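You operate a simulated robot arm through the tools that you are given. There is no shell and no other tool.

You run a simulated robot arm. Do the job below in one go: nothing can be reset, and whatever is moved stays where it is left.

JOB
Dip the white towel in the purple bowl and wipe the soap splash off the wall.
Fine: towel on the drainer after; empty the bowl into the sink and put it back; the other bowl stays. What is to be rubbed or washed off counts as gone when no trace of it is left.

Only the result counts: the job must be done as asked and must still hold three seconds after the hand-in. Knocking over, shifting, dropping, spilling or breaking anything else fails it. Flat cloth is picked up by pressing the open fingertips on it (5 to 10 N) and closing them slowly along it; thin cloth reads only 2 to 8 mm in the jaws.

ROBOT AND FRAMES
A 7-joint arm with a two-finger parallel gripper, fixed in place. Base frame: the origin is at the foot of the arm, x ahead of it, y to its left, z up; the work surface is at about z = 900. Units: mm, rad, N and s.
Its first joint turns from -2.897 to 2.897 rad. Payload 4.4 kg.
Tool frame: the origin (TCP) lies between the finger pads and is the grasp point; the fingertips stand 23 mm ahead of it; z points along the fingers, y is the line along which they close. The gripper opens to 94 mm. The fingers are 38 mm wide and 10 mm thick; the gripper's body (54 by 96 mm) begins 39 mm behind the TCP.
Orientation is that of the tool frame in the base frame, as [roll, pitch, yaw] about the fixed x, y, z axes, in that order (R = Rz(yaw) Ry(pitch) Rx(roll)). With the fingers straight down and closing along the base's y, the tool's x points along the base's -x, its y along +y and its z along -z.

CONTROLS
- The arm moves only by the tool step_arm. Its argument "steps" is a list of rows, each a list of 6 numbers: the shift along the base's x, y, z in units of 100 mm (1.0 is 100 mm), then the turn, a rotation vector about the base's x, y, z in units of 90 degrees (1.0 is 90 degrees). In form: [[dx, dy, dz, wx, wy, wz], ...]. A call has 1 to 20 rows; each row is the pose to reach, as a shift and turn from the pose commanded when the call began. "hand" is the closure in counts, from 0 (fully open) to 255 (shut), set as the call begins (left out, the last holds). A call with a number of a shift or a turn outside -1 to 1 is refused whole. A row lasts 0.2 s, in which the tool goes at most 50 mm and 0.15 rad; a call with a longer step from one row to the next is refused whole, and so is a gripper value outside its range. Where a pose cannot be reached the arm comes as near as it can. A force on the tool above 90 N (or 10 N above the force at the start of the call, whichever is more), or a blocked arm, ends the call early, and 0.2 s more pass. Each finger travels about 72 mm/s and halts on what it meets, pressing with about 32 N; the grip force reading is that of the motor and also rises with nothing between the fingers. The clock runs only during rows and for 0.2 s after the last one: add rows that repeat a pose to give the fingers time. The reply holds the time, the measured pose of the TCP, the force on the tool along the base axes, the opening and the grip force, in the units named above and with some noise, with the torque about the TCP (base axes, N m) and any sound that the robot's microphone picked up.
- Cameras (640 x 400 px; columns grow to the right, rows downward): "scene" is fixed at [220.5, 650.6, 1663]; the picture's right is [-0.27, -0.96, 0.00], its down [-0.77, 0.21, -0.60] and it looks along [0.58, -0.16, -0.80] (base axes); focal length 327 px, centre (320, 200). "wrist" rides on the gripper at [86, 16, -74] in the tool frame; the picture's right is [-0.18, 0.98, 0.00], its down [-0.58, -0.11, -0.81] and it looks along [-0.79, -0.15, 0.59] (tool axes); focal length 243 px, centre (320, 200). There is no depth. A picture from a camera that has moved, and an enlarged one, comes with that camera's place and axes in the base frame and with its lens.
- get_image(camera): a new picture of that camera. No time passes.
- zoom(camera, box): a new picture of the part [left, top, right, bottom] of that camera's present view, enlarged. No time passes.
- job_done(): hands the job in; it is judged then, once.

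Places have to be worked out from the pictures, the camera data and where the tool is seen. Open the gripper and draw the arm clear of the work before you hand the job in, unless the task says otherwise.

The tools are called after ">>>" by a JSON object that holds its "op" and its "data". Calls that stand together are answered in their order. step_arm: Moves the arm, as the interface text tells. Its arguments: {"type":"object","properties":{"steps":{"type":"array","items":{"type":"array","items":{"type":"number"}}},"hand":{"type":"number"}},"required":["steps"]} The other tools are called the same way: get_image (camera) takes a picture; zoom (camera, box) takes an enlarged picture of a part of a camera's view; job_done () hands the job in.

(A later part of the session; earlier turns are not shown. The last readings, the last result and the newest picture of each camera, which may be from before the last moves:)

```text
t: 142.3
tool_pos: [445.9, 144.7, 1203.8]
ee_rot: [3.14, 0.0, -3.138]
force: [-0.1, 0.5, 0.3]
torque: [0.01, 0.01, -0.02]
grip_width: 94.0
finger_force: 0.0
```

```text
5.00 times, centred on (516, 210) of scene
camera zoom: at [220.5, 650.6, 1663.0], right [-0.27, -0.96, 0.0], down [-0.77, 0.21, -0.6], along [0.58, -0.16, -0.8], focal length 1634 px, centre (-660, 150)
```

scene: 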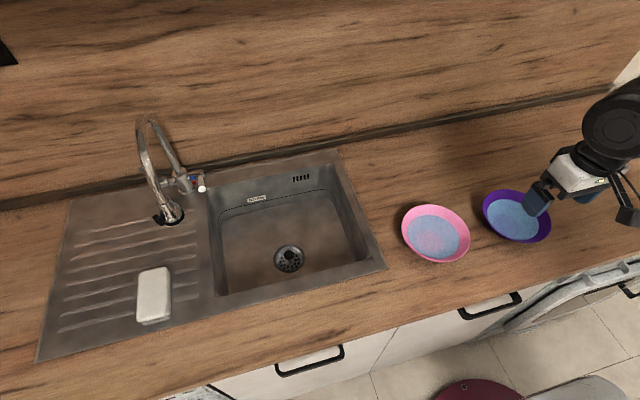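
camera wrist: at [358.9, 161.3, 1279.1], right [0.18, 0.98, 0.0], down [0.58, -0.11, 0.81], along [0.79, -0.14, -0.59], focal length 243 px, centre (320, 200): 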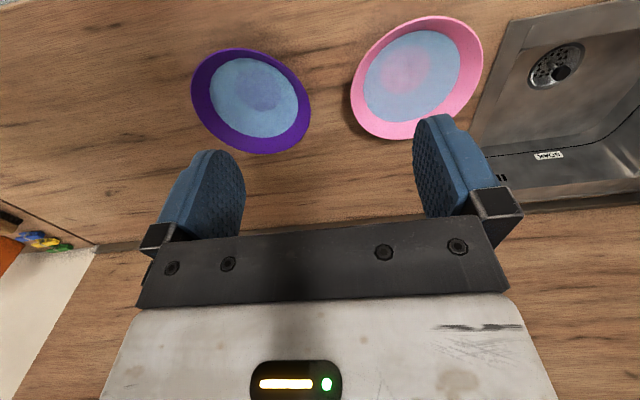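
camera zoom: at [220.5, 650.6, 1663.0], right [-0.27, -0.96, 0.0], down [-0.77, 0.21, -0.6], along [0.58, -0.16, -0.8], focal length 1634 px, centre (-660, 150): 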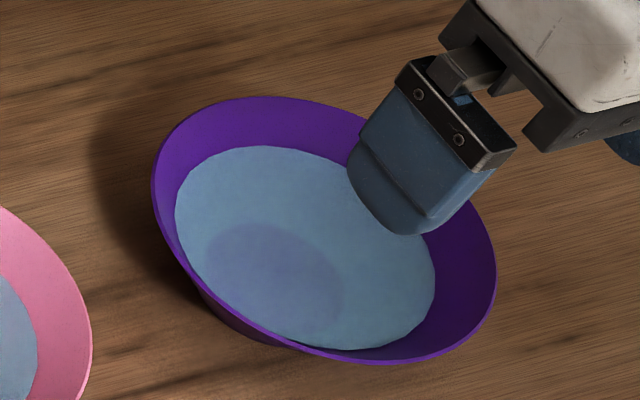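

From both views I fit the purple bowl: centre ≈(549, 25), rim radius 85 at z≈957, water z≈930, wall leaning ≈32° near the rim. I'll grip the rim on its right (−y) side with the tool leaned to match the wall, well away from the pink bowl, starting with a pre-grasp above it.

>>> {"op": "step_arm", "data": {"steps": [[0.12, -0.25, 0, 0.045, 0, 0], [0.25, -0.5, 0, 0.09, 0, 0], [0.37, -0.75, 0, 0.134, 0, 0], [0.5, -1.0, 0, 0.178, 0, 0]], "hand": 155}}

>>> {"op": "step_arm", "data": {"steps": [[0.12, -0.25, -0.15, 0.045, 0, 0], [0.25, -0.5, -0.3, 0.09, 0, 0], [0.37, -0.75, -0.45, 0.134, 0, 0], [0.5, -1.0, -0.6, 0.178, 0, 0]]}}

>>> {"op": "step_arm", "data": {"steps": [[0.01, -0.1, -0.25, 0, 0, 0], [0.03, -0.25, -0.5, 0, 0, 0], [0.03, -0.4, -0.75, 0, 0, 0]]}}

>>> {"op": "get_image", "data": {"camera": "wrist"}}

>>> {"op": "get_image", "data": {"camera": "scene"}}

```text
t: 143.3
tool_pos: [495.9, 43.8, 1203.8]
ee_rot: [2.858, 0.002, -3.138]
force: [0.1, -0.8, -0.7]
torque: [0.01, -0.01, -0.02]
grip_width: 36.8
finger_force: 0.1
```

```text
t: 144.3
tool_pos: [546.2, -57.6, 1143.9]
ee_rot: [2.576, 0.003, -3.137]
force: [0.6, 1.1, 0.4]
torque: [-0.03, 0.02, 0.02]
grip_width: 36.9
finger_force: 0.1
```

```text
t: 145.1
tool_pos: [550.0, -96.3, 1068.4]
ee_rot: [2.58, 0.004, -3.137]
force: [0.0, 0.5, -0.5]
torque: [0.01, 0.0, 0.03]
grip_width: 36.9
finger_force: 0.1
```

```text
taken
camera wrist: at [461.6, -122.3, 1140.6], right [0.18, 0.83, 0.52], down [0.58, -0.52, 0.63], along [0.79, 0.19, -0.58], focal length 243 px, centre (320, 200)
```

wrist: 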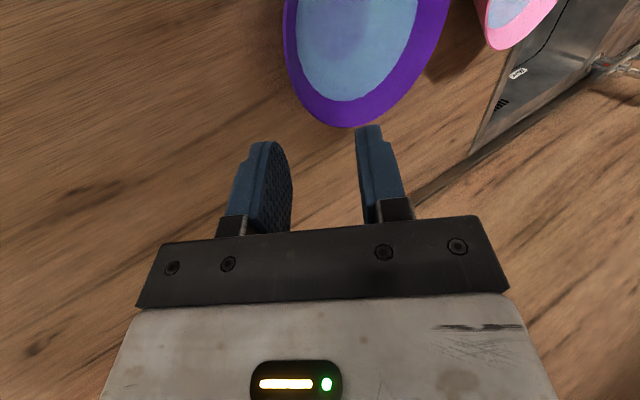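

```text
taken
```

scene: 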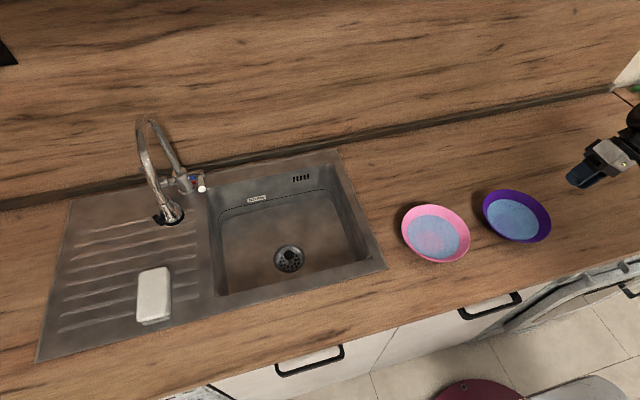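

The lean is 32° as planned. I zoom in on the rim from here to refine its exact position.

>>> {"op": "zoom", "data": {"camera": "wrist", "box": [230, 0, 470, 150]}}

>>> {"op": "zoom", "data": {"camera": "scene", "box": [470, 120, 640, 250]}}

```text
2.67 times, centred on (350, 75) of wrist
camera zoom: at [461.6, -122.3, 1140.6], right [0.18, 0.83, 0.52], down [0.58, -0.52, 0.63], along [0.79, 0.19, -0.58], focal length 647 px, centre (240, 533)
```

zoom: 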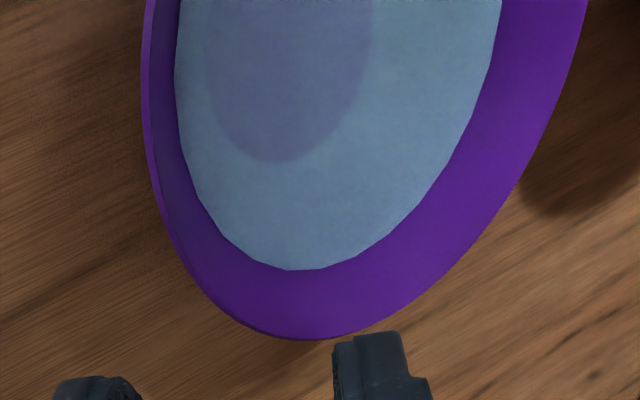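

```text
3.08 times, centred on (555, 185) of scene
camera zoom: at [220.5, 650.6, 1663.0], right [-0.27, -0.96, 0.0], down [-0.77, 0.21, -0.6], along [0.58, -0.16, -0.8], focal length 1005 px, centre (-403, 246)
```

zoom: 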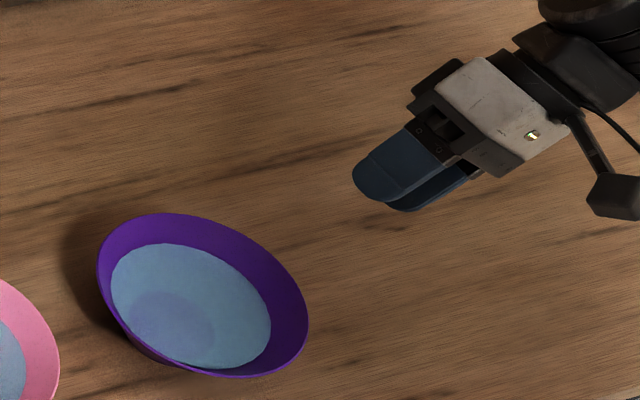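

Refined: the rim's right edge is at about y≈−57.5, z≈959. I move to the pre-grasp 60 mm back along the tool axis, then check the picture.

>>> {"op": "step_arm", "data": {"steps": [[0, 0.05, -0.2, 0, 0, 0], [0, 0.1, -0.4, 0, 0, 0], [-0.005, 0.15, -0.6, 0, 0, 0], [-0.005, 0.173, -0.72, 0, 0, 0]]}}

>>> {"op": "zoom", "data": {"camera": "wrist", "box": [200, 0, 480, 240]}}

>>> {"op": "zoom", "data": {"camera": "scene", "box": [470, 140, 630, 250]}}

```text
t: 146.1
tool_pos: [548.6, -80.7, 996.5]
ee_rot: [2.58, 0.004, -3.137]
force: [-0.1, -0.6, 0.5]
torque: [-0.01, 0.02, -0.04]
grip_width: 36.9
finger_force: 0.1
```

```text
1.67 times, centred on (340, 120) of wrist
camera zoom: at [461.4, -104.7, 1068.2], right [0.18, 0.83, 0.52], down [0.58, -0.52, 0.63], along [0.79, 0.19, -0.58], focal length 404 px, centre (287, 333)
```

zoom: 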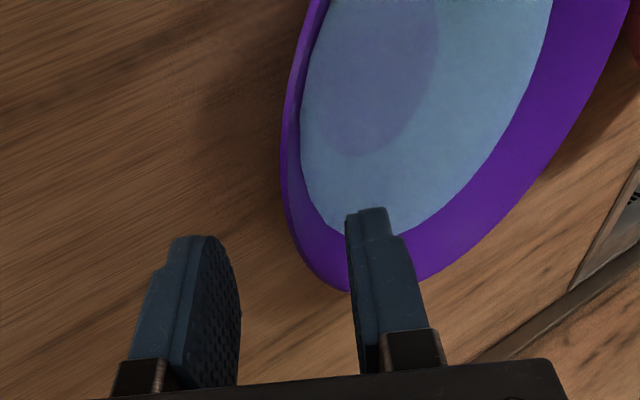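

```text
3.64 times, centred on (550, 195) of scene
camera zoom: at [220.5, 650.6, 1663.0], right [-0.27, -0.96, 0.0], down [-0.77, 0.21, -0.6], along [0.58, -0.16, -0.8], focal length 1188 px, centre (-516, 218)
```

zoom: 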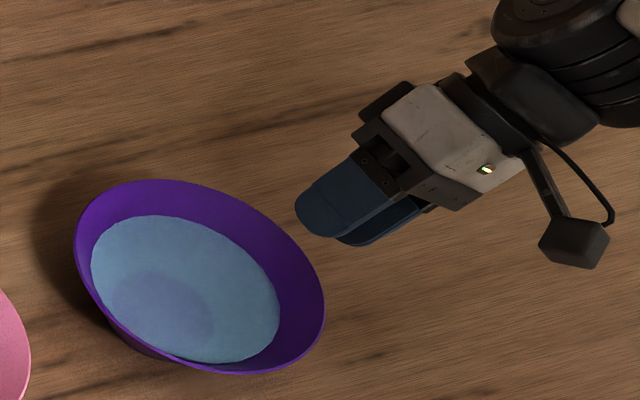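

The rim lies between the two fingers. I advance 30 mm along the tool axis and re-check.

>>> {"op": "step_arm", "data": {"steps": [[0, 0.055, -0.085, 0, 0, 0], [0, 0.11, -0.17, 0, 0, 0], [0, 0.165, -0.255, 0, 0, 0]]}}

>>> {"op": "zoom", "data": {"camera": "wrist", "box": [200, 0, 480, 240]}}

>>> {"op": "zoom", "data": {"camera": "scene", "box": [470, 140, 630, 250]}}

```text
t: 146.9
tool_pos: [549.2, -61.7, 970.9]
ee_rot: [2.579, 0.001, -3.14]
force: [0.6, 0.1, 0.1]
torque: [-0.01, 0.0, 0.01]
grip_width: 36.8
finger_force: 0.1
```

```text
1.67 times, centred on (340, 120) of wrist
camera zoom: at [461.5, -87.7, 1042.7], right [0.18, 0.83, 0.52], down [0.58, -0.52, 0.63], along [0.79, 0.19, -0.58], focal length 404 px, centre (287, 333)
```

zoom: 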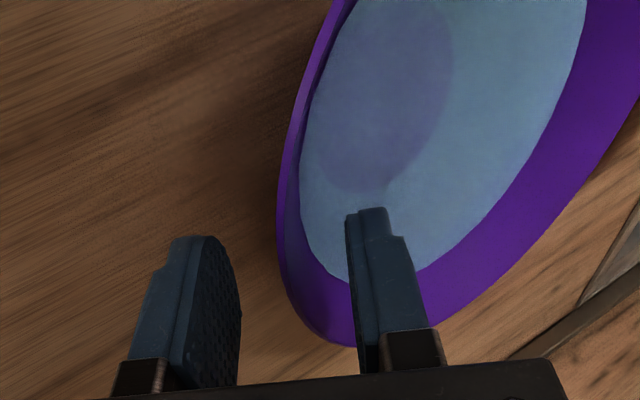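

```text
3.64 times, centred on (550, 195) of scene
camera zoom: at [220.5, 650.6, 1663.0], right [-0.27, -0.96, 0.0], down [-0.77, 0.21, -0.6], along [0.58, -0.16, -0.8], focal length 1188 px, centre (-516, 218)
```

zoom: 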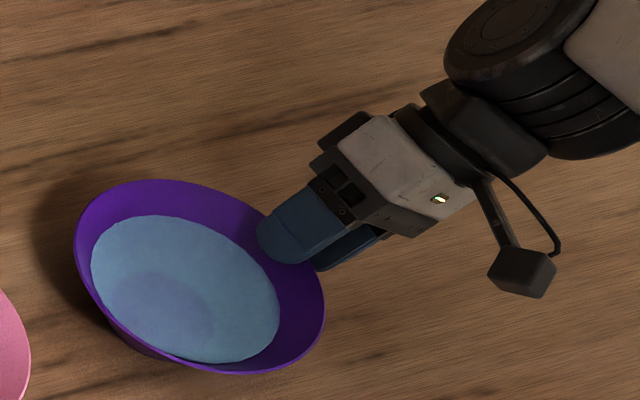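

Fingers straddle the rim nicely. I advance the remaining ~30 mm in small steps.

>>> {"op": "step_arm", "data": {"steps": [[0, 0.05, -0.085, 0, 0, 0], [0, 0.1, -0.17, 0, 0, 0], [0, 0.145, -0.245, 0, 0, 0]]}}

>>> {"op": "zoom", "data": {"camera": "wrist", "box": [200, 0, 480, 240]}}

>>> {"op": "zoom", "data": {"camera": "scene", "box": [470, 140, 630, 250]}}

```text
t: 147.7
tool_pos: [548.7, -48.1, 946.2]
ee_rot: [2.582, 0.003, -3.138]
force: [0.0, 0.3, -0.8]
torque: [0.02, -0.03, -0.01]
grip_width: 37.0
finger_force: 0.0
```

```text
1.67 times, centred on (340, 120) of wrist
camera zoom: at [461.0, -73.8, 1018.2], right [0.18, 0.83, 0.52], down [0.58, -0.52, 0.63], along [0.79, 0.19, -0.58], focal length 404 px, centre (287, 333)
```

zoom: 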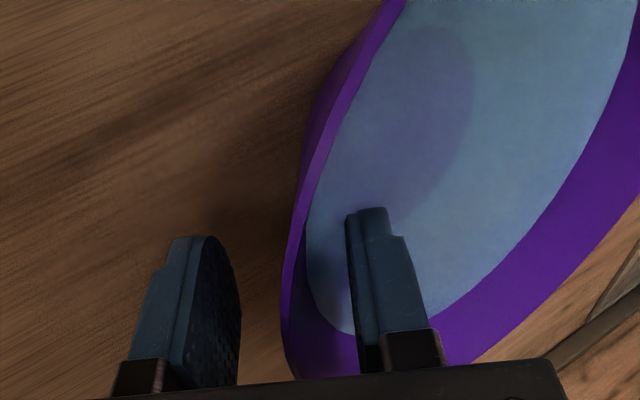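

```text
3.64 times, centred on (550, 195) of scene
camera zoom: at [220.5, 650.6, 1663.0], right [-0.27, -0.96, 0.0], down [-0.77, 0.21, -0.6], along [0.58, -0.16, -0.8], focal length 1188 px, centre (-516, 218)
```

zoom: 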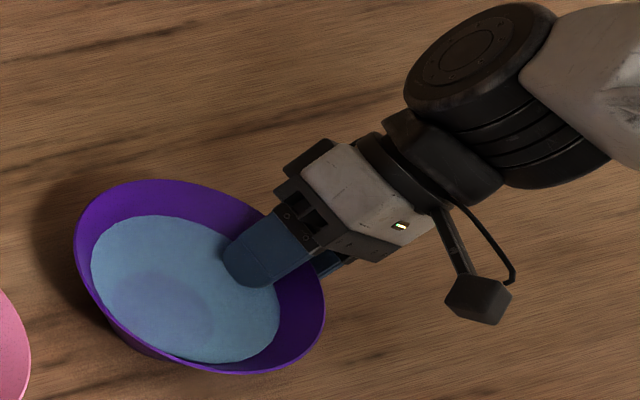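

The wall is close to centred between the fingers. I close slowly in stages, watching the force for a first-contact push.

>>> {"op": "step_arm", "data": {"steps": [[0, 0, 0, 0, 0, 0], [0, 0, 0, 0, 0, 0]], "hand": 205}}

>>> {"op": "step_arm", "data": {"steps": [[0, 0, 0, 0, 0, 0]], "hand": 220}}

>>> {"op": "zoom", "data": {"camera": "wrist", "box": [200, 0, 480, 240]}}

```text
t: 148.3
tool_pos: [549.4, -46.5, 946.8]
ee_rot: [2.579, 0.002, -3.137]
force: [1.5, 2.4, 4.4]
torque: [0.13, -0.02, -0.09]
grip_width: 20.7
finger_force: 2.5
```

```text
t: 148.7
tool_pos: [547.8, -48.0, 946.3]
ee_rot: [2.578, 0.003, -3.138]
force: [2.7, 3.0, 6.3]
torque: [0.23, 0.03, -0.12]
grip_width: 16.0
finger_force: 3.9
```

```text
1.67 times, centred on (340, 120) of wrist
camera zoom: at [460.9, -74.0, 1017.7], right [0.18, 0.83, 0.52], down [0.58, -0.52, 0.63], along [0.79, 0.19, -0.58], focal length 404 px, centre (287, 333)
```

zoom: 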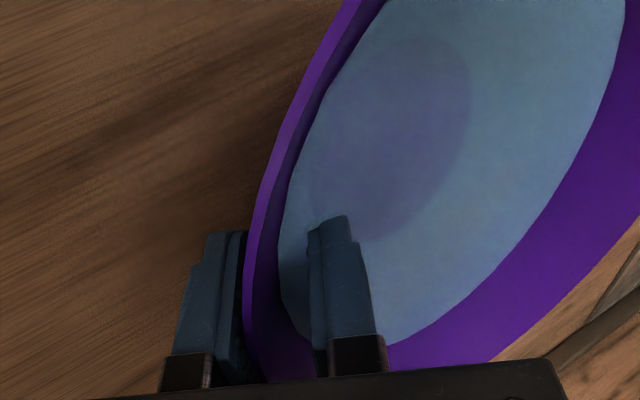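

The inner fingertip met the wall first and slid the bowl some 10–15 mm toward the gripper; the outer finger is now almost at the wall too. I finish closing gently; I'll restore the bowl's original spot when putting it back.

>>> {"op": "step_arm", "data": {"steps": [[0, 0, 0, 0, 0, 0]], "hand": 232}}

>>> {"op": "step_arm", "data": {"steps": [[0, 0, 0, 0, 0, 0], [0, 0, 0, 0, 0, 0]], "hand": 255}}

>>> {"op": "zoom", "data": {"camera": "wrist", "box": [200, 0, 480, 240]}}

>>> {"op": "zoom", "data": {"camera": "scene", "box": [470, 140, 630, 250]}}

```text
t: 149.1
tool_pos: [548.0, -47.1, 946.6]
ee_rot: [2.579, 0.002, -3.139]
force: [1.6, 5.9, 18.9]
torque: [1.49, 0.36, -0.26]
grip_width: 13.1
finger_force: 32.6
```

```text
t: 149.7
tool_pos: [549.0, -48.2, 946.5]
ee_rot: [2.581, 0.004, -3.14]
force: [2.9, 4.6, 21.1]
torque: [1.5, 0.4, -0.27]
grip_width: 12.6
finger_force: 31.1
```

```text
1.67 times, centred on (340, 120) of wrist
camera zoom: at [461.1, -73.9, 1018.5], right [0.18, 0.83, 0.52], down [0.58, -0.52, 0.63], along [0.79, 0.19, -0.58], focal length 404 px, centre (287, 333)
```

zoom: 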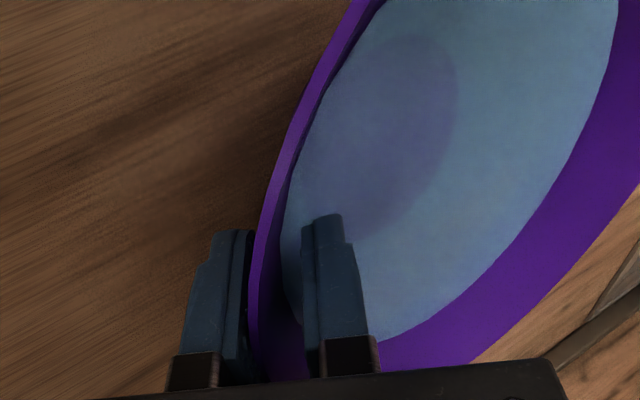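

```text
3.64 times, centred on (550, 195) of scene
camera zoom: at [220.5, 650.6, 1663.0], right [-0.27, -0.96, 0.0], down [-0.77, 0.21, -0.6], along [0.58, -0.16, -0.8], focal length 1188 px, centre (-516, 218)
```

zoom: 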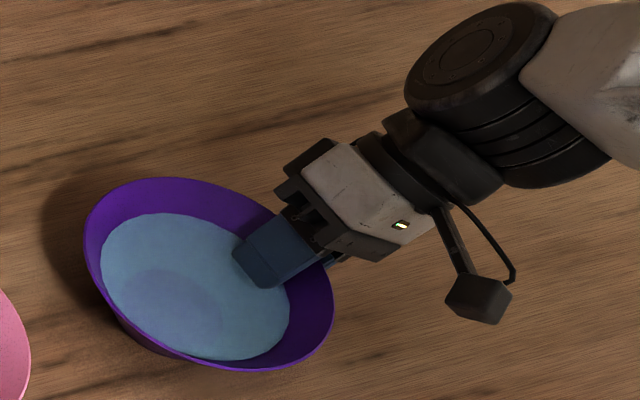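

The jaws read 12.6 mm and there is a 21 N upward reaction, so my lean (32°) doesn't match the wall (nearer 41°); lifting like this could tilt the bowl. I release slightly, lean the tool 9° more, and re-grip.

>>> {"op": "step_arm", "data": {"steps": [[0, 0, 0, 0, 0, 0], [0, 0, 0, 0, 0, 0]], "hand": 190}}

>>> {"op": "step_arm", "data": {"steps": [[0, 0, 0, 0.033, 0, 0], [0, 0, 0, 0.067, 0, 0], [0, 0, 0, 0.1, 0, 0]]}}

>>> {"op": "zoom", "data": {"camera": "wrist", "box": [200, 0, 480, 240]}}

>>> {"op": "zoom", "data": {"camera": "scene", "box": [470, 140, 630, 250]}}

```text
t: 150.3
tool_pos: [548.9, -47.0, 946.7]
ee_rot: [2.579, 0.001, -3.138]
force: [0.2, 0.0, 0.1]
torque: [-0.03, 0.01, 0.02]
grip_width: 24.1
finger_force: 0.2
```

```text
t: 151.1
tool_pos: [549.0, -48.2, 946.3]
ee_rot: [2.422, 0.003, -3.138]
force: [-0.2, -0.5, 0.1]
torque: [0.0, -0.03, 0.01]
grip_width: 24.1
finger_force: 0.3
```

```text
1.67 times, centred on (340, 120) of wrist
camera zoom: at [461.4, -85.0, 1013.4], right [0.18, 0.74, 0.65], down [0.58, -0.61, 0.54], along [0.79, 0.28, -0.54], focal length 404 px, centre (287, 333)
```

zoom: 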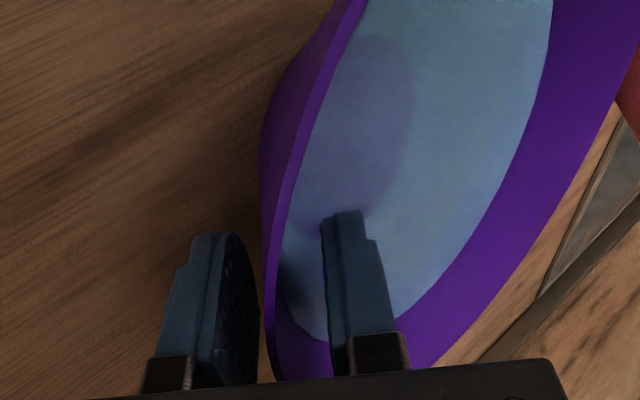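

```text
3.64 times, centred on (550, 195) of scene
camera zoom: at [220.5, 650.6, 1663.0], right [-0.27, -0.96, 0.0], down [-0.77, 0.21, -0.6], along [0.58, -0.16, -0.8], focal length 1188 px, centre (-516, 218)
```

zoom: 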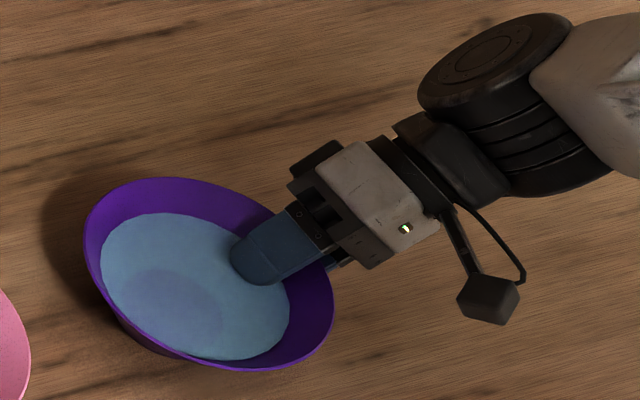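

The wall is nearer the outer finger, so I shift about 4 mm that way along the closing line and then close in stages.

>>> {"op": "step_arm", "data": {"steps": [[0, -0.015, -0.013, 0, 0, 0], [0, -0.03, -0.026, 0, 0, 0]]}}

>>> {"op": "step_arm", "data": {"steps": [[0, 0, 0, 0, 0, 0]], "hand": 215}}

>>> {"op": "step_arm", "data": {"steps": [[0, 0, 0, 0, 0, 0]], "hand": 228}}

```text
t: 151.7
tool_pos: [547.7, -50.8, 944.4]
ee_rot: [2.422, 0.004, -3.138]
force: [0.1, -0.2, -0.1]
torque: [0.03, -0.02, -0.04]
grip_width: 24.1
finger_force: 0.1
```

```text
t: 152.1
tool_pos: [548.7, -50.9, 944.2]
ee_rot: [2.422, 0.004, -3.138]
force: [0.3, 1.3, 1.7]
torque: [-0.03, 0.01, 0.02]
grip_width: 15.8
finger_force: 1.0
```

```text
t: 152.5
tool_pos: [548.5, -50.5, 944.4]
ee_rot: [2.421, 0.004, -3.139]
force: [-0.7, 1.4, 3.6]
torque: [0.01, 0.01, -0.02]
grip_width: 11.1
finger_force: 1.3
```

Small forces, no torque — a cleaner contact. I close fully.

>>> {"op": "step_arm", "data": {"steps": [[0, 0, 0, 0, 0, 0]], "hand": 240}}

>>> {"op": "step_arm", "data": {"steps": [[0, 0, 0, 0, 0, 0], [0, 0, 0, 0, 0, 0]], "hand": 255}}

>>> {"op": "zoom", "data": {"camera": "wrist", "box": [200, 0, 480, 240]}}

>>> {"op": "zoom", "data": {"camera": "scene", "box": [470, 140, 630, 250]}}

```text
t: 152.9
tool_pos: [548.2, -51.9, 943.6]
ee_rot: [2.423, 0.004, -3.137]
force: [-0.3, -1.2, 2.7]
torque: [-0.12, -0.02, -0.02]
grip_width: 9.4
finger_force: 32.0
```

```text
t: 153.5
tool_pos: [549.6, -51.2, 943.8]
ee_rot: [2.422, 0.004, -3.138]
force: [0.3, -1.1, 3.1]
torque: [-0.12, 0.02, -0.01]
grip_width: 9.2
finger_force: 31.9
```

```text
1.67 times, centred on (340, 120) of wrist
camera zoom: at [460.8, -87.6, 1010.8], right [0.18, 0.74, 0.65], down [0.58, -0.61, 0.54], along [0.79, 0.28, -0.54], focal length 404 px, centre (287, 333)
```

zoom: 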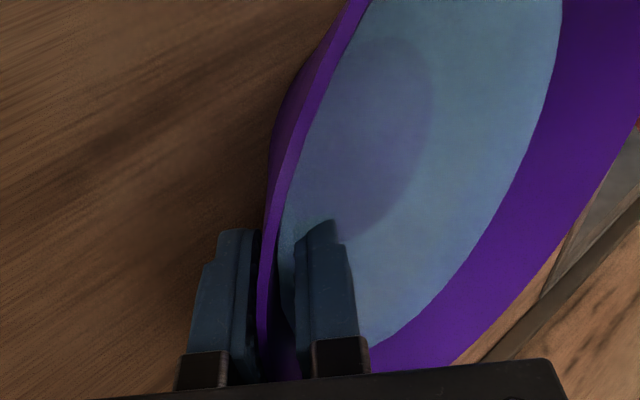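

```text
3.64 times, centred on (550, 195) of scene
camera zoom: at [220.5, 650.6, 1663.0], right [-0.27, -0.96, 0.0], down [-0.77, 0.21, -0.6], along [0.58, -0.16, -0.8], focal length 1188 px, centre (-516, 218)
```

zoom: 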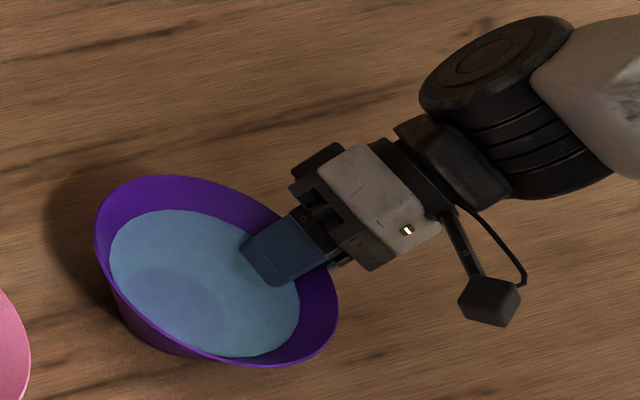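

Grip is now 9.2 mm with little residual force. I lift just a few millimetres and check how level the bowl stays.

>>> {"op": "step_arm", "data": {"steps": [[0, 0, 0.02, 0, 0, 0], [0, 0, 0.04, 0, 0, 0], [0, 0, 0.06, 0, 0, 0], [0, 0, 0.08, 0, 0, 0], [0, 0, 0.08, 0, 0, 0]]}}

>>> {"op": "zoom", "data": {"camera": "scene", "box": [470, 140, 630, 250]}}

>>> {"op": "zoom", "data": {"camera": "wrist", "box": [200, 0, 480, 240]}}

```text
t: 154.7
tool_pos: [549.2, -50.7, 952.3]
ee_rot: [2.423, 0.002, -3.138]
force: [0.5, 0.4, -4.0]
torque: [-0.3, 0.03, 0.01]
grip_width: 9.3
finger_force: 32.3
```

```text
3.64 times, centred on (550, 195) of scene
camera zoom: at [220.5, 650.6, 1663.0], right [-0.27, -0.96, 0.0], down [-0.77, 0.21, -0.6], along [0.58, -0.16, -0.8], focal length 1188 px, centre (-516, 218)
```

zoom: 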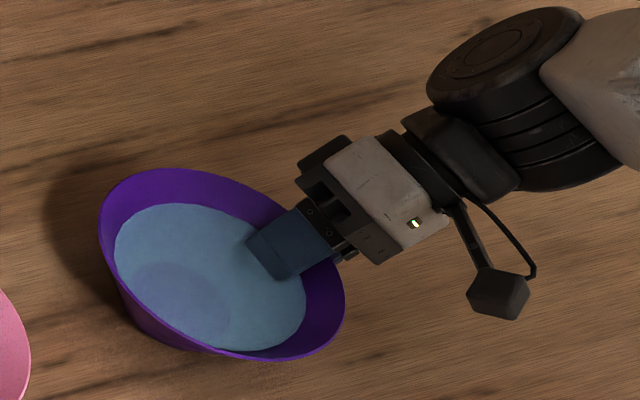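

```text
1.67 times, centred on (340, 120) of wrist
camera zoom: at [460.9, -87.9, 1018.8], right [0.18, 0.74, 0.65], down [0.58, -0.61, 0.54], along [0.79, 0.28, -0.54], focal length 404 px, centre (287, 333)
```

zoom: 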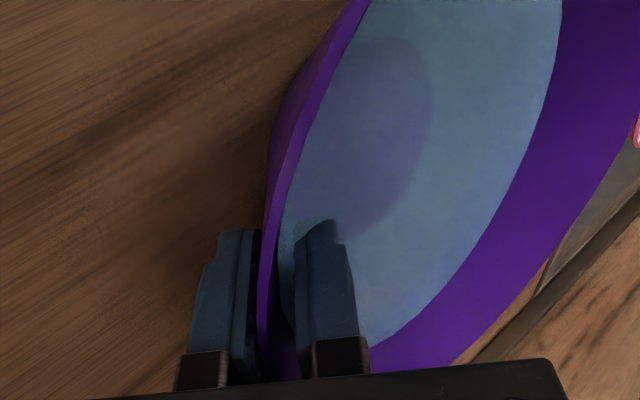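

The bowl is lifted (about 3.5 N), it hasn't rotated in the grip and looks level. I raise it slowly with a smooth profile.

>>> {"op": "step_arm", "data": {"steps": [[0, 0, 0.02, 0, 0, 0], [0, 0, 0.06, 0, 0, 0], [0, 0, 0.12, 0, 0, 0], [0, 0, 0.2, 0, 0, 0], [0, 0, 0.3, 0, 0, 0], [0, 0, 0.4, 0, 0, 0], [0, 0, 0.5, 0, 0, 0], [0, 0, 0.6, 0, 0, 0], [0, 0, 0.7, 0, 0, 0], [0, 0, 0.8, 0, 0, 0], [0, 0, 0.88, 0, 0, 0], [0, 0, 0.94, 0, 0, 0], [0, 0, 0.98, 0, 0, 0], [0, 0, 1.0, 0, 0, 0]]}}

>>> {"op": "zoom", "data": {"camera": "scene", "box": [470, 100, 630, 220]}}

>>> {"op": "get_image", "data": {"camera": "wrist"}}

```text
t: 157.7
tool_pos: [548.2, -49.6, 1050.6]
ee_rot: [2.421, 0.004, -3.14]
force: [1.0, -0.3, -3.6]
torque: [-0.31, -0.02, -0.01]
grip_width: 9.5
finger_force: 32.4
```

```text
3.33 times, centred on (550, 160) of scene
camera zoom: at [220.5, 650.6, 1663.0], right [-0.27, -0.96, 0.0], down [-0.77, 0.21, -0.6], along [0.58, -0.16, -0.8], focal length 1089 px, centre (-447, 333)
```

zoom: 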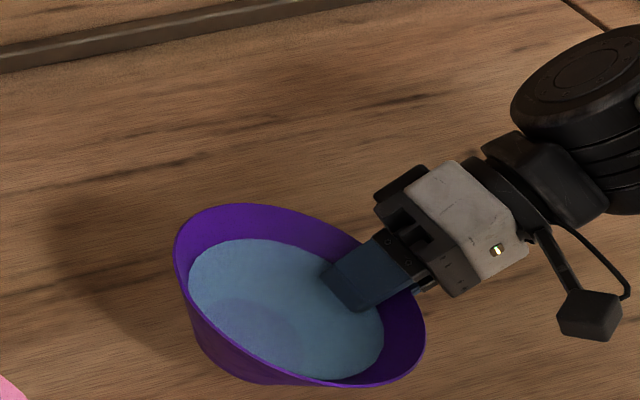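

```text
taken
camera wrist: at [461.1, -87.5, 1117.8], right [0.18, 0.74, 0.65], down [0.58, -0.61, 0.54], along [0.79, 0.28, -0.54], focal length 243 px, centre (320, 200)
```

wrist: 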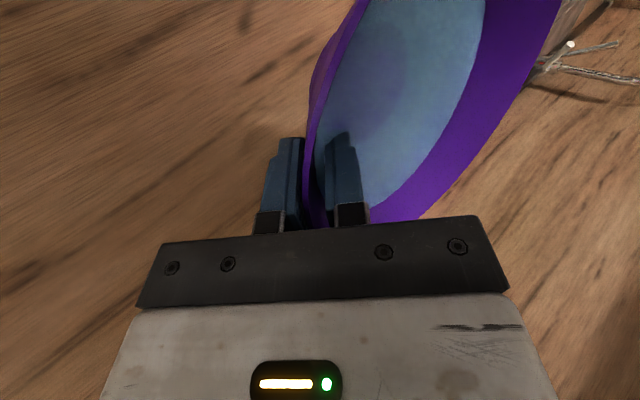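

The far (+y) side of the rim appears raised by roughly 5°. I rotate the tool back by about 4.5° to level the bowl while rising 20 mm more.

>>> {"op": "step_arm", "data": {"steps": [[0, 0, 0.02, -0.005, 0, 0], [0, 0, 0.05, -0.012, 0, 0], [0, 0, 0.09, -0.02, 0, 0], [0, 0, 0.13, -0.03, 0, 0], [0, 0, 0.17, -0.038, 0, 0], [0, 0, 0.19, -0.045, 0, 0], [0, 0, 0.2, -0.05, 0, 0]]}}

>>> {"op": "zoom", "data": {"camera": "scene", "box": [470, 100, 630, 220]}}

```text
t: 159.3
tool_pos: [549.0, -50.8, 1071.9]
ee_rot: [2.501, 0.002, -3.139]
force: [0.7, -0.3, -4.3]
torque: [-0.26, 0.0, 0.01]
grip_width: 9.6
finger_force: 31.9
```

```text
3.33 times, centred on (550, 160) of scene
camera zoom: at [220.5, 650.6, 1663.0], right [-0.27, -0.96, 0.0], down [-0.77, 0.21, -0.6], along [0.58, -0.16, -0.8], focal length 1089 px, centre (-447, 333)
```

zoom: 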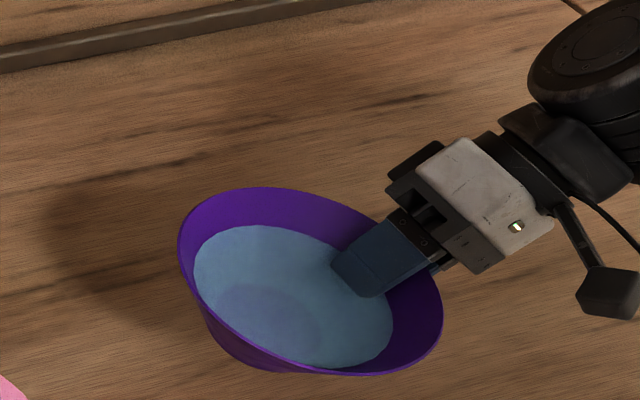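

Level now. I carry it forward (+x) to keep clear of the pink bowl, using gentle profiles.

>>> {"op": "step_arm", "data": {"steps": [[0.02, 0, 0, 0, 0, 0], [0.06, 0, 0, 0, 0, 0], [0.12, 0, 0, 0, 0, 0], [0.2, 0, 0, 0, 0, 0], [0.3, 0, 0, 0, 0, 0], [0.4, 0, 0, 0, 0, 0], [0.5, 0, 0, 0, 0, 0], [0.6, 0, 0, 0, 0, 0], [0.7, 0, 0, 0, 0, 0], [0.8, 0, 0, 0, 0, 0], [0.88, 0, 0, 0, 0, 0], [0.94, 0, 0, 0, 0, 0], [0.98, 0, 0, 0, 0, 0], [1.0, 0, 0, 0, 0, 0]]}}

>>> {"op": "step_arm", "data": {"steps": [[0.02, 0.02, 0, 0, 0, 0], [0.06, 0.06, 0, 0, 0, 0], [0.12, 0.12, 0, 0, 0, 0], [0.2, 0.2, 0, 0, 0, 0], [0.3, 0.3, 0, 0, 0, 0], [0.4, 0.4, 0, 0, 0, 0], [0.5, 0.5, 0, 0, 0, 0], [0.6, 0.6, 0, 0, 0, 0], [0.7, 0.7, 0, 0, 0, 0], [0.77, 0.8, 0, 0, 0, 0], [0.83, 0.88, 0, 0, 0, 0], [0.87, 0.94, 0, 0, 0, 0], [0.89, 0.98, 0, 0, 0, 0], [0.9, 1.0, 0, 0, 0, 0]]}}

>>> {"op": "get_image", "data": {"camera": "scene"}}

```text
t: 162.3
tool_pos: [648.4, -51.1, 1072.1]
ee_rot: [2.5, 0.002, -3.138]
force: [-0.1, 1.0, -3.5]
torque: [-0.28, 0.02, 0.0]
grip_width: 9.1
finger_force: 32.7
```

```text
t: 165.3
tool_pos: [738.3, 48.6, 1070.1]
ee_rot: [2.5, 0.006, -3.137]
force: [-0.4, 0.9, -4.7]
torque: [-0.26, -0.02, -0.01]
grip_width: 9.4
finger_force: 31.4
```

```text
taken
```

scene: 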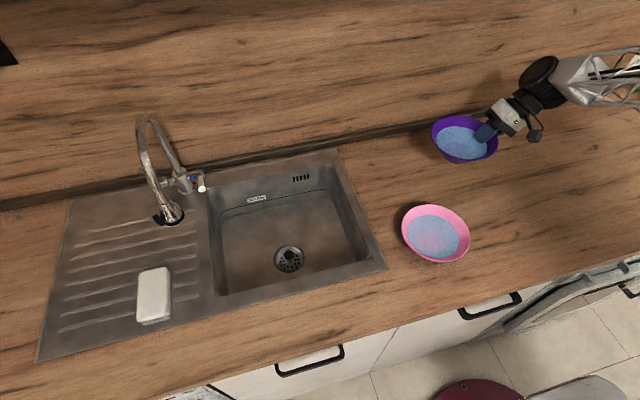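

All steady and no water lost. I carry on left toward the sink with the same gentle profile.

>>> {"op": "step_arm", "data": {"steps": [[0, 0.02, 0, 0, 0, 0], [0, 0.06, 0, 0, 0, 0], [0, 0.12, 0, 0, 0, 0], [0, 0.2, 0, 0, 0, 0], [0, 0.3, 0, 0, 0, 0], [0, 0.4, 0, 0, 0, 0], [0, 0.5, 0, 0, 0, 0], [0, 0.6, 0, 0, 0, 0], [0, 0.7, 0, 0, 0, 0], [0, 0.8, 0, 0, 0, 0], [0, 0.88, 0, 0, 0, 0], [0, 0.94, 0, 0, 0, 0], [0, 0.98, 0, 0, 0, 0], [0, 1.0, 0, 0, 0, 0]]}}

>>> {"op": "step_arm", "data": {"steps": [[0, 0.02, 0, 0, 0, 0], [0, 0.06, 0, 0, 0, 0], [0, 0.12, 0, 0, 0, 0], [0, 0.2, 0, 0, 0, 0], [0, 0.3, 0, 0, 0, 0], [0, 0.4, 0, 0, 0, 0], [0, 0.5, 0, 0, 0, 0], [0, 0.6, 0, 0, 0, 0], [0, 0.7, 0, 0, 0, 0], [0, 0.8, 0, 0, 0, 0], [0, 0.88, 0, 0, 0, 0], [0, 0.94, 0, 0, 0, 0], [0, 0.98, 0, 0, 0, 0], [0, 1.0, 0, 0, 0, 0]]}}

>>> {"op": "step_arm", "data": {"steps": [[0, 0.02, 0, 0, 0, 0], [0, 0.06, 0, 0, 0, 0], [0, 0.12, 0, 0, 0, 0], [0, 0.2, 0, 0, 0, 0], [0, 0.3, 0, 0, 0, 0], [0, 0.4, 0, 0, 0, 0], [0, 0.5, 0, 0, 0, 0], [0, 0.6, 0, 0, 0, 0], [0, 0.7, 0, 0, 0, 0], [0, 0.8, 0, 0, 0, 0], [0, 0.88, 0, 0, 0, 0], [0, 0.94, 0, 0, 0, 0], [0, 0.98, 0, 0, 0, 0], [0, 1.0, 0, 0, 0, 0]]}}

>>> {"op": "get_image", "data": {"camera": "scene"}}

```text
t: 168.3
tool_pos: [739.0, 148.7, 1071.6]
ee_rot: [2.501, 0.002, -3.138]
force: [-0.1, -0.2, -4.1]
torque: [-0.26, -0.03, -0.01]
grip_width: 9.1
finger_force: 32.0
```

```text
t: 171.3
tool_pos: [739.2, 248.4, 1071.2]
ee_rot: [2.503, 0.004, -3.138]
force: [-0.7, -0.1, -3.8]
torque: [-0.29, -0.02, -0.01]
grip_width: 9.3
finger_force: 31.8
```

```text
t: 174.3
tool_pos: [738.4, 349.3, 1070.9]
ee_rot: [2.501, 0.002, -3.139]
force: [-0.4, 0.0, -4.1]
torque: [-0.24, 0.0, -0.03]
grip_width: 9.5
finger_force: 31.6
```

```text
taken
```

scene: 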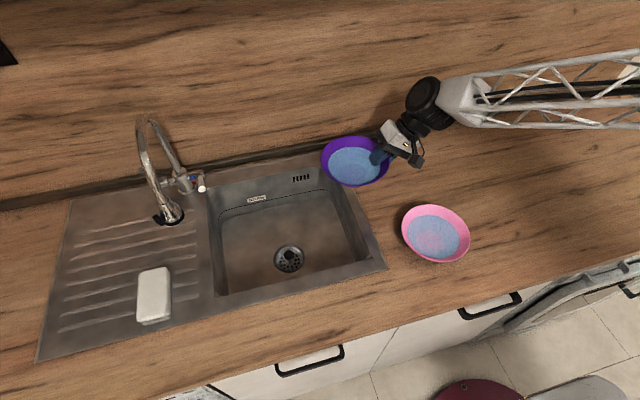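

Still level and full. Two more gentle moves bring the bowl over the basin's middle.

>>> {"op": "step_arm", "data": {"steps": [[0, 0.02, 0, 0, 0, 0], [0, 0.06, 0, 0, 0, 0], [0, 0.12, 0, 0, 0, 0], [0, 0.2, 0, 0, 0, 0], [0, 0.3, 0, 0, 0, 0], [0, 0.4, 0, 0, 0, 0], [0, 0.5, 0, 0, 0, 0], [0, 0.6, 0, 0, 0, 0], [0, 0.7, 0, 0, 0, 0], [0, 0.8, 0, 0, 0, 0], [0, 0.88, 0, 0, 0, 0], [0, 0.94, 0, 0, 0, 0], [0, 0.98, 0, 0, 0, 0], [0, 1.0, 0, 0, 0, 0]]}}

>>> {"op": "step_arm", "data": {"steps": [[0, 0.02, 0, 0, 0, 0], [0, 0.06, 0, 0, 0, 0], [0, 0.12, 0, 0, 0, 0], [0, 0.2, 0, 0, 0, 0], [0, 0.3, 0, 0, 0, 0], [0, 0.4, 0, 0, 0, 0], [0, 0.5, 0, 0, 0, 0], [0, 0.6, 0, 0, 0, 0], [0, 0.7, 0, 0, 0, 0], [0, 0.77, 0, 0, 0, 0], [0, 0.82, 0, 0, 0, 0], [0, 0.85, 0, 0, 0, 0]]}}

>>> {"op": "get_image", "data": {"camera": "scene"}}

>>> {"op": "get_image", "data": {"camera": "wrist"}}

```text
t: 177.3
tool_pos: [739.0, 450.1, 1072.4]
ee_rot: [2.501, 0.001, -3.139]
force: [-1.1, -0.4, -4.1]
torque: [-0.27, -0.01, 0.0]
grip_width: 9.4
finger_force: 32.4
```

```text
t: 179.9
tool_pos: [739.3, 534.5, 1072.0]
ee_rot: [2.502, 0.004, -3.138]
force: [-0.1, 0.1, -4.9]
torque: [-0.29, 0.02, 0.0]
grip_width: 9.3
finger_force: 31.9
```

```text
taken
```

scene: 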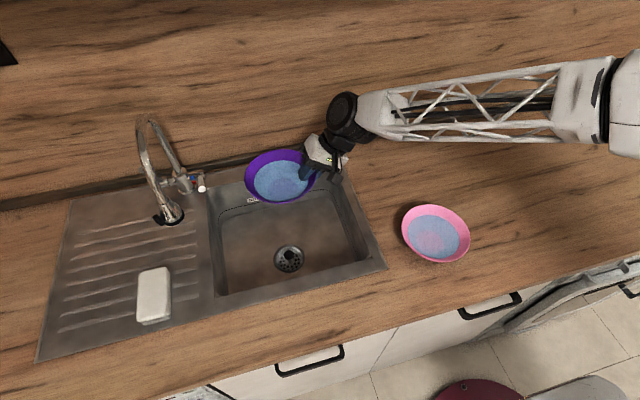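

```text
taken
camera wrist: at [651.5, 503.0, 1140.9], right [0.18, 0.79, 0.59], down [0.58, -0.57, 0.58], along [0.79, 0.24, -0.56], focal length 243 px, centre (320, 200)
```

wrist: 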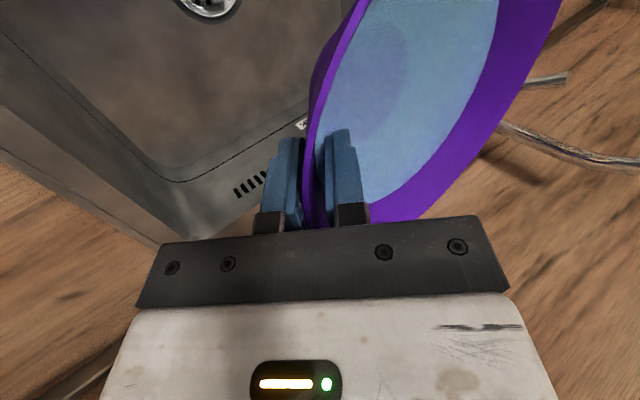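

The bowl is over the basin centre. I begin tipping it toward the front of the basin (rotation about −y around the grip), first by 27°.

>>> {"op": "step_arm", "data": {"steps": [[0, 0, 0, 0, -0.02, 0], [0, 0, 0, 0, -0.05, 0], [0, 0, 0, 0, -0.08, 0], [0, 0, 0, 0, -0.11, 0], [0, 0, 0, 0, -0.14, 0], [0, 0, 0, 0, -0.17, 0], [0, 0, 0, 0, -0.2, 0], [0, 0, 0, 0, -0.23, 0], [0, 0, 0, 0, -0.26, 0], [0, 0, 0, 0, -0.3, 0]]}}

>>> {"op": "zoom", "data": {"camera": "scene", "box": [200, 120, 400, 290]}}

```text
t: 182.1
tool_pos: [740.0, 535.9, 1072.2]
ee_rot: [2.502, 0.474, -3.137]
force: [-0.3, 0.2, -3.2]
torque: [-0.19, 0.05, 0.0]
grip_width: 9.2
finger_force: 31.7
```

```text
2.35 times, centred on (300, 205) of scene
camera zoom: at [220.5, 650.6, 1663.0], right [-0.27, -0.96, 0.0], down [-0.77, 0.21, -0.6], along [0.58, -0.16, -0.8], focal length 769 px, centre (367, 188)
```

zoom: 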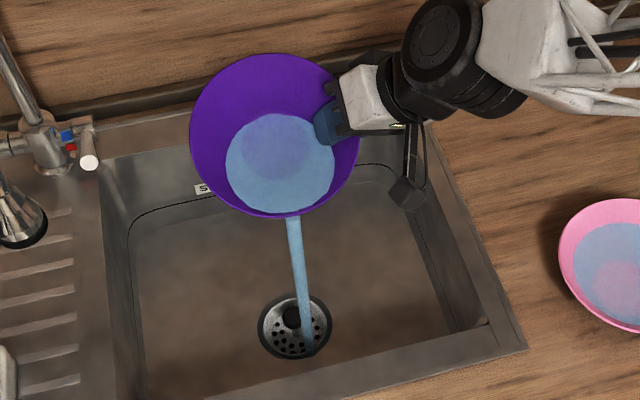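

Water is pouring neatly into the basin near the drain. I continue tipping.

>>> {"op": "step_arm", "data": {"steps": [[0, 0, 0, 0, -0.03, 0], [0, 0, 0, 0, -0.06, 0], [0, 0, 0, 0, -0.09, 0], [0, 0, 0, 0, -0.12, 0], [0, 0, 0, 0, -0.15, 0], [0, 0, 0, 0, -0.18, 0], [0, 0, 0, 0, -0.21, 0], [0, 0, 0, 0, -0.24, 0], [0, 0, 0, 0, -0.27, 0], [0, 0, 0, 0, -0.3, 0], [0, 0, 0, 0, -0.3, 0], [0, 0, 0, 0, -0.3, 0]]}}

>>> {"op": "zoom", "data": {"camera": "scene", "box": [200, 120, 400, 290]}}

```text
t: 184.7
tool_pos: [738.8, 534.0, 1071.0]
ee_rot: [2.508, 0.946, -3.138]
force: [0.4, 0.1, -1.7]
torque: [-0.05, -0.01, -0.02]
grip_width: 9.2
finger_force: 31.6
```

```text
2.35 times, centred on (300, 205) of scene
camera zoom: at [220.5, 650.6, 1663.0], right [-0.27, -0.96, 0.0], down [-0.77, 0.21, -0.6], along [0.58, -0.16, -0.8], focal length 769 px, centre (367, 188)
```

zoom: 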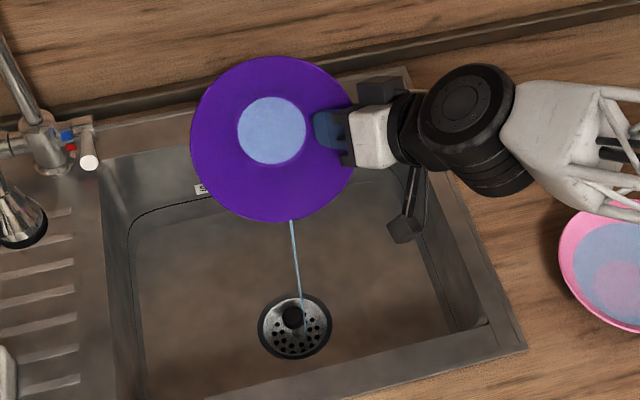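

Most is out; a thin stream remains. I tip further and hold to drain.

>>> {"op": "step_arm", "data": {"steps": [[0, 0, 0, 0, -0.04, 0], [0, 0, 0, 0, -0.08, 0], [0, 0, 0, 0, -0.12, 0], [0, 0, 0, 0, -0.16, 0], [0, 0, 0, 0, -0.2, 0], [0, 0, 0, 0, -0.24, 0], [0, 0, 0, 0, -0.28, 0], [0, 0, 0, 0, -0.28, 0], [0, 0, 0, 0, -0.28, 0], [0, 0, 0, 0, -0.28, 0], [0, 0, 0, 0, -0.28, 0]]}}

>>> {"op": "zoom", "data": {"camera": "scene", "box": [200, 120, 400, 290]}}

```text
t: 187.1
tool_pos: [751.1, 520.1, 1077.5]
ee_rot: [2.526, 1.375, -3.084]
force: [-0.9, 0.8, -0.7]
torque: [-0.07, -0.01, -0.02]
grip_width: 9.5
finger_force: 31.3
out of reach, approached as far as the arm can: row 4, 5, 6, 7, 8, 9, 10, 11
```

```text
2.35 times, centred on (300, 205) of scene
camera zoom: at [220.5, 650.6, 1663.0], right [-0.27, -0.96, 0.0], down [-0.77, 0.21, -0.6], along [0.58, -0.16, -0.8], focal length 769 px, centre (367, 188)
```

zoom: 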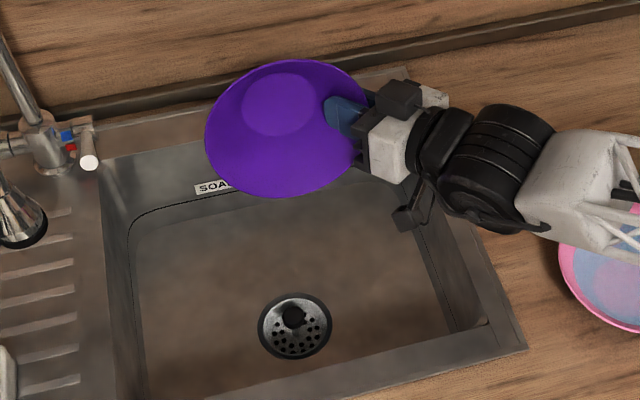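

The bowl is empty and the stream has stopped; the arm reached a joint limit at ~80°, which is enough. I rotate back toward level.

>>> {"op": "step_arm", "data": {"steps": [[0, 0, 0, 0, 0.04, 0], [0, 0, 0, 0, 0.08, 0], [0, 0, 0, 0, 0.12, 0], [0, 0, 0, 0, 0.16, 0], [0, 0, 0, 0, 0.2, 0], [0, 0, 0, 0, 0.24, 0], [0, 0, 0, 0, 0.28, 0], [0, 0, 0, 0, 0.28, 0]]}}

>>> {"op": "zoom", "data": {"camera": "scene", "box": [200, 120, 400, 290]}}

```text
t: 188.9
tool_pos: [753.0, 518.0, 1077.4]
ee_rot: [2.505, 0.943, -3.138]
force: [-0.2, 0.7, -1.2]
torque: [-0.08, 0.01, 0.01]
grip_width: 9.3
finger_force: 31.5
```

```text
2.35 times, centred on (300, 205) of scene
camera zoom: at [220.5, 650.6, 1663.0], right [-0.27, -0.96, 0.0], down [-0.77, 0.21, -0.6], along [0.58, -0.16, -0.8], focal length 769 px, centre (367, 188)
```

zoom: 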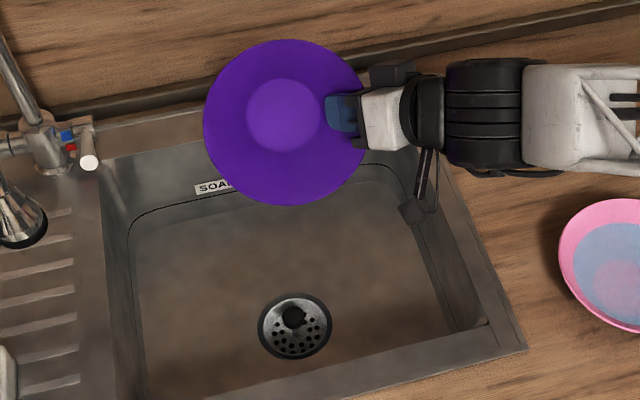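

The bowl is empty inside. I rotate the remaining 54° back to level.

>>> {"op": "step_arm", "data": {"steps": [[0, 0, 0, 0, 0.05, 0], [0, 0, 0, 0, 0.1, 0], [0, 0, 0, 0, 0.15, 0], [0, 0, 0, 0, 0.2, 0], [0, 0, 0, 0, 0.25, 0], [0, 0, 0, 0, 0.3, 0]]}}

>>> {"op": "step_arm", "data": {"steps": [[0, 0, 0, 0, 0.05, 0], [0, 0, 0, 0, 0.1, 0], [0, 0, 0, 0, 0.15, 0], [0, 0, 0, 0, 0.2, 0], [0, 0, 0, 0, 0.25, 0], [0, 0, 0, 0, 0.3, 0]]}}

>>> {"op": "get_image", "data": {"camera": "scene"}}

>>> {"op": "zoom", "data": {"camera": "scene", "box": [200, 120, 400, 290]}}

```text
t: 190.3
tool_pos: [750.5, 518.8, 1076.9]
ee_rot: [2.504, 0.473, -3.138]
force: [0.2, 0.4, -0.6]
torque: [-0.06, 0.04, 0.01]
grip_width: 9.3
finger_force: 32.1
```

```text
t: 191.7
tool_pos: [751.8, 519.7, 1077.8]
ee_rot: [2.5, 0.002, -3.139]
force: [-0.1, -0.3, -1.3]
torque: [-0.06, 0.02, -0.01]
grip_width: 9.5
finger_force: 31.9
```

```text
taken
```

scene: 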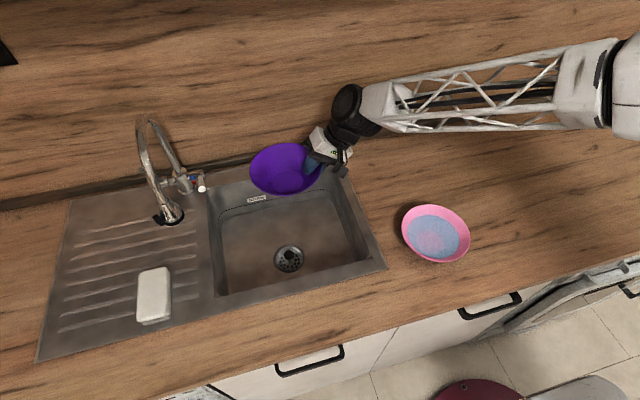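

```text
2.35 times, centred on (300, 205) of scene
camera zoom: at [220.5, 650.6, 1663.0], right [-0.27, -0.96, 0.0], down [-0.77, 0.21, -0.6], along [0.58, -0.16, -0.8], focal length 769 px, centre (367, 188)
```

zoom: 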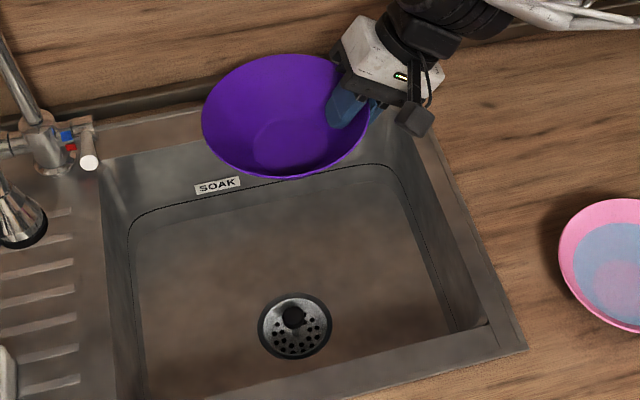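

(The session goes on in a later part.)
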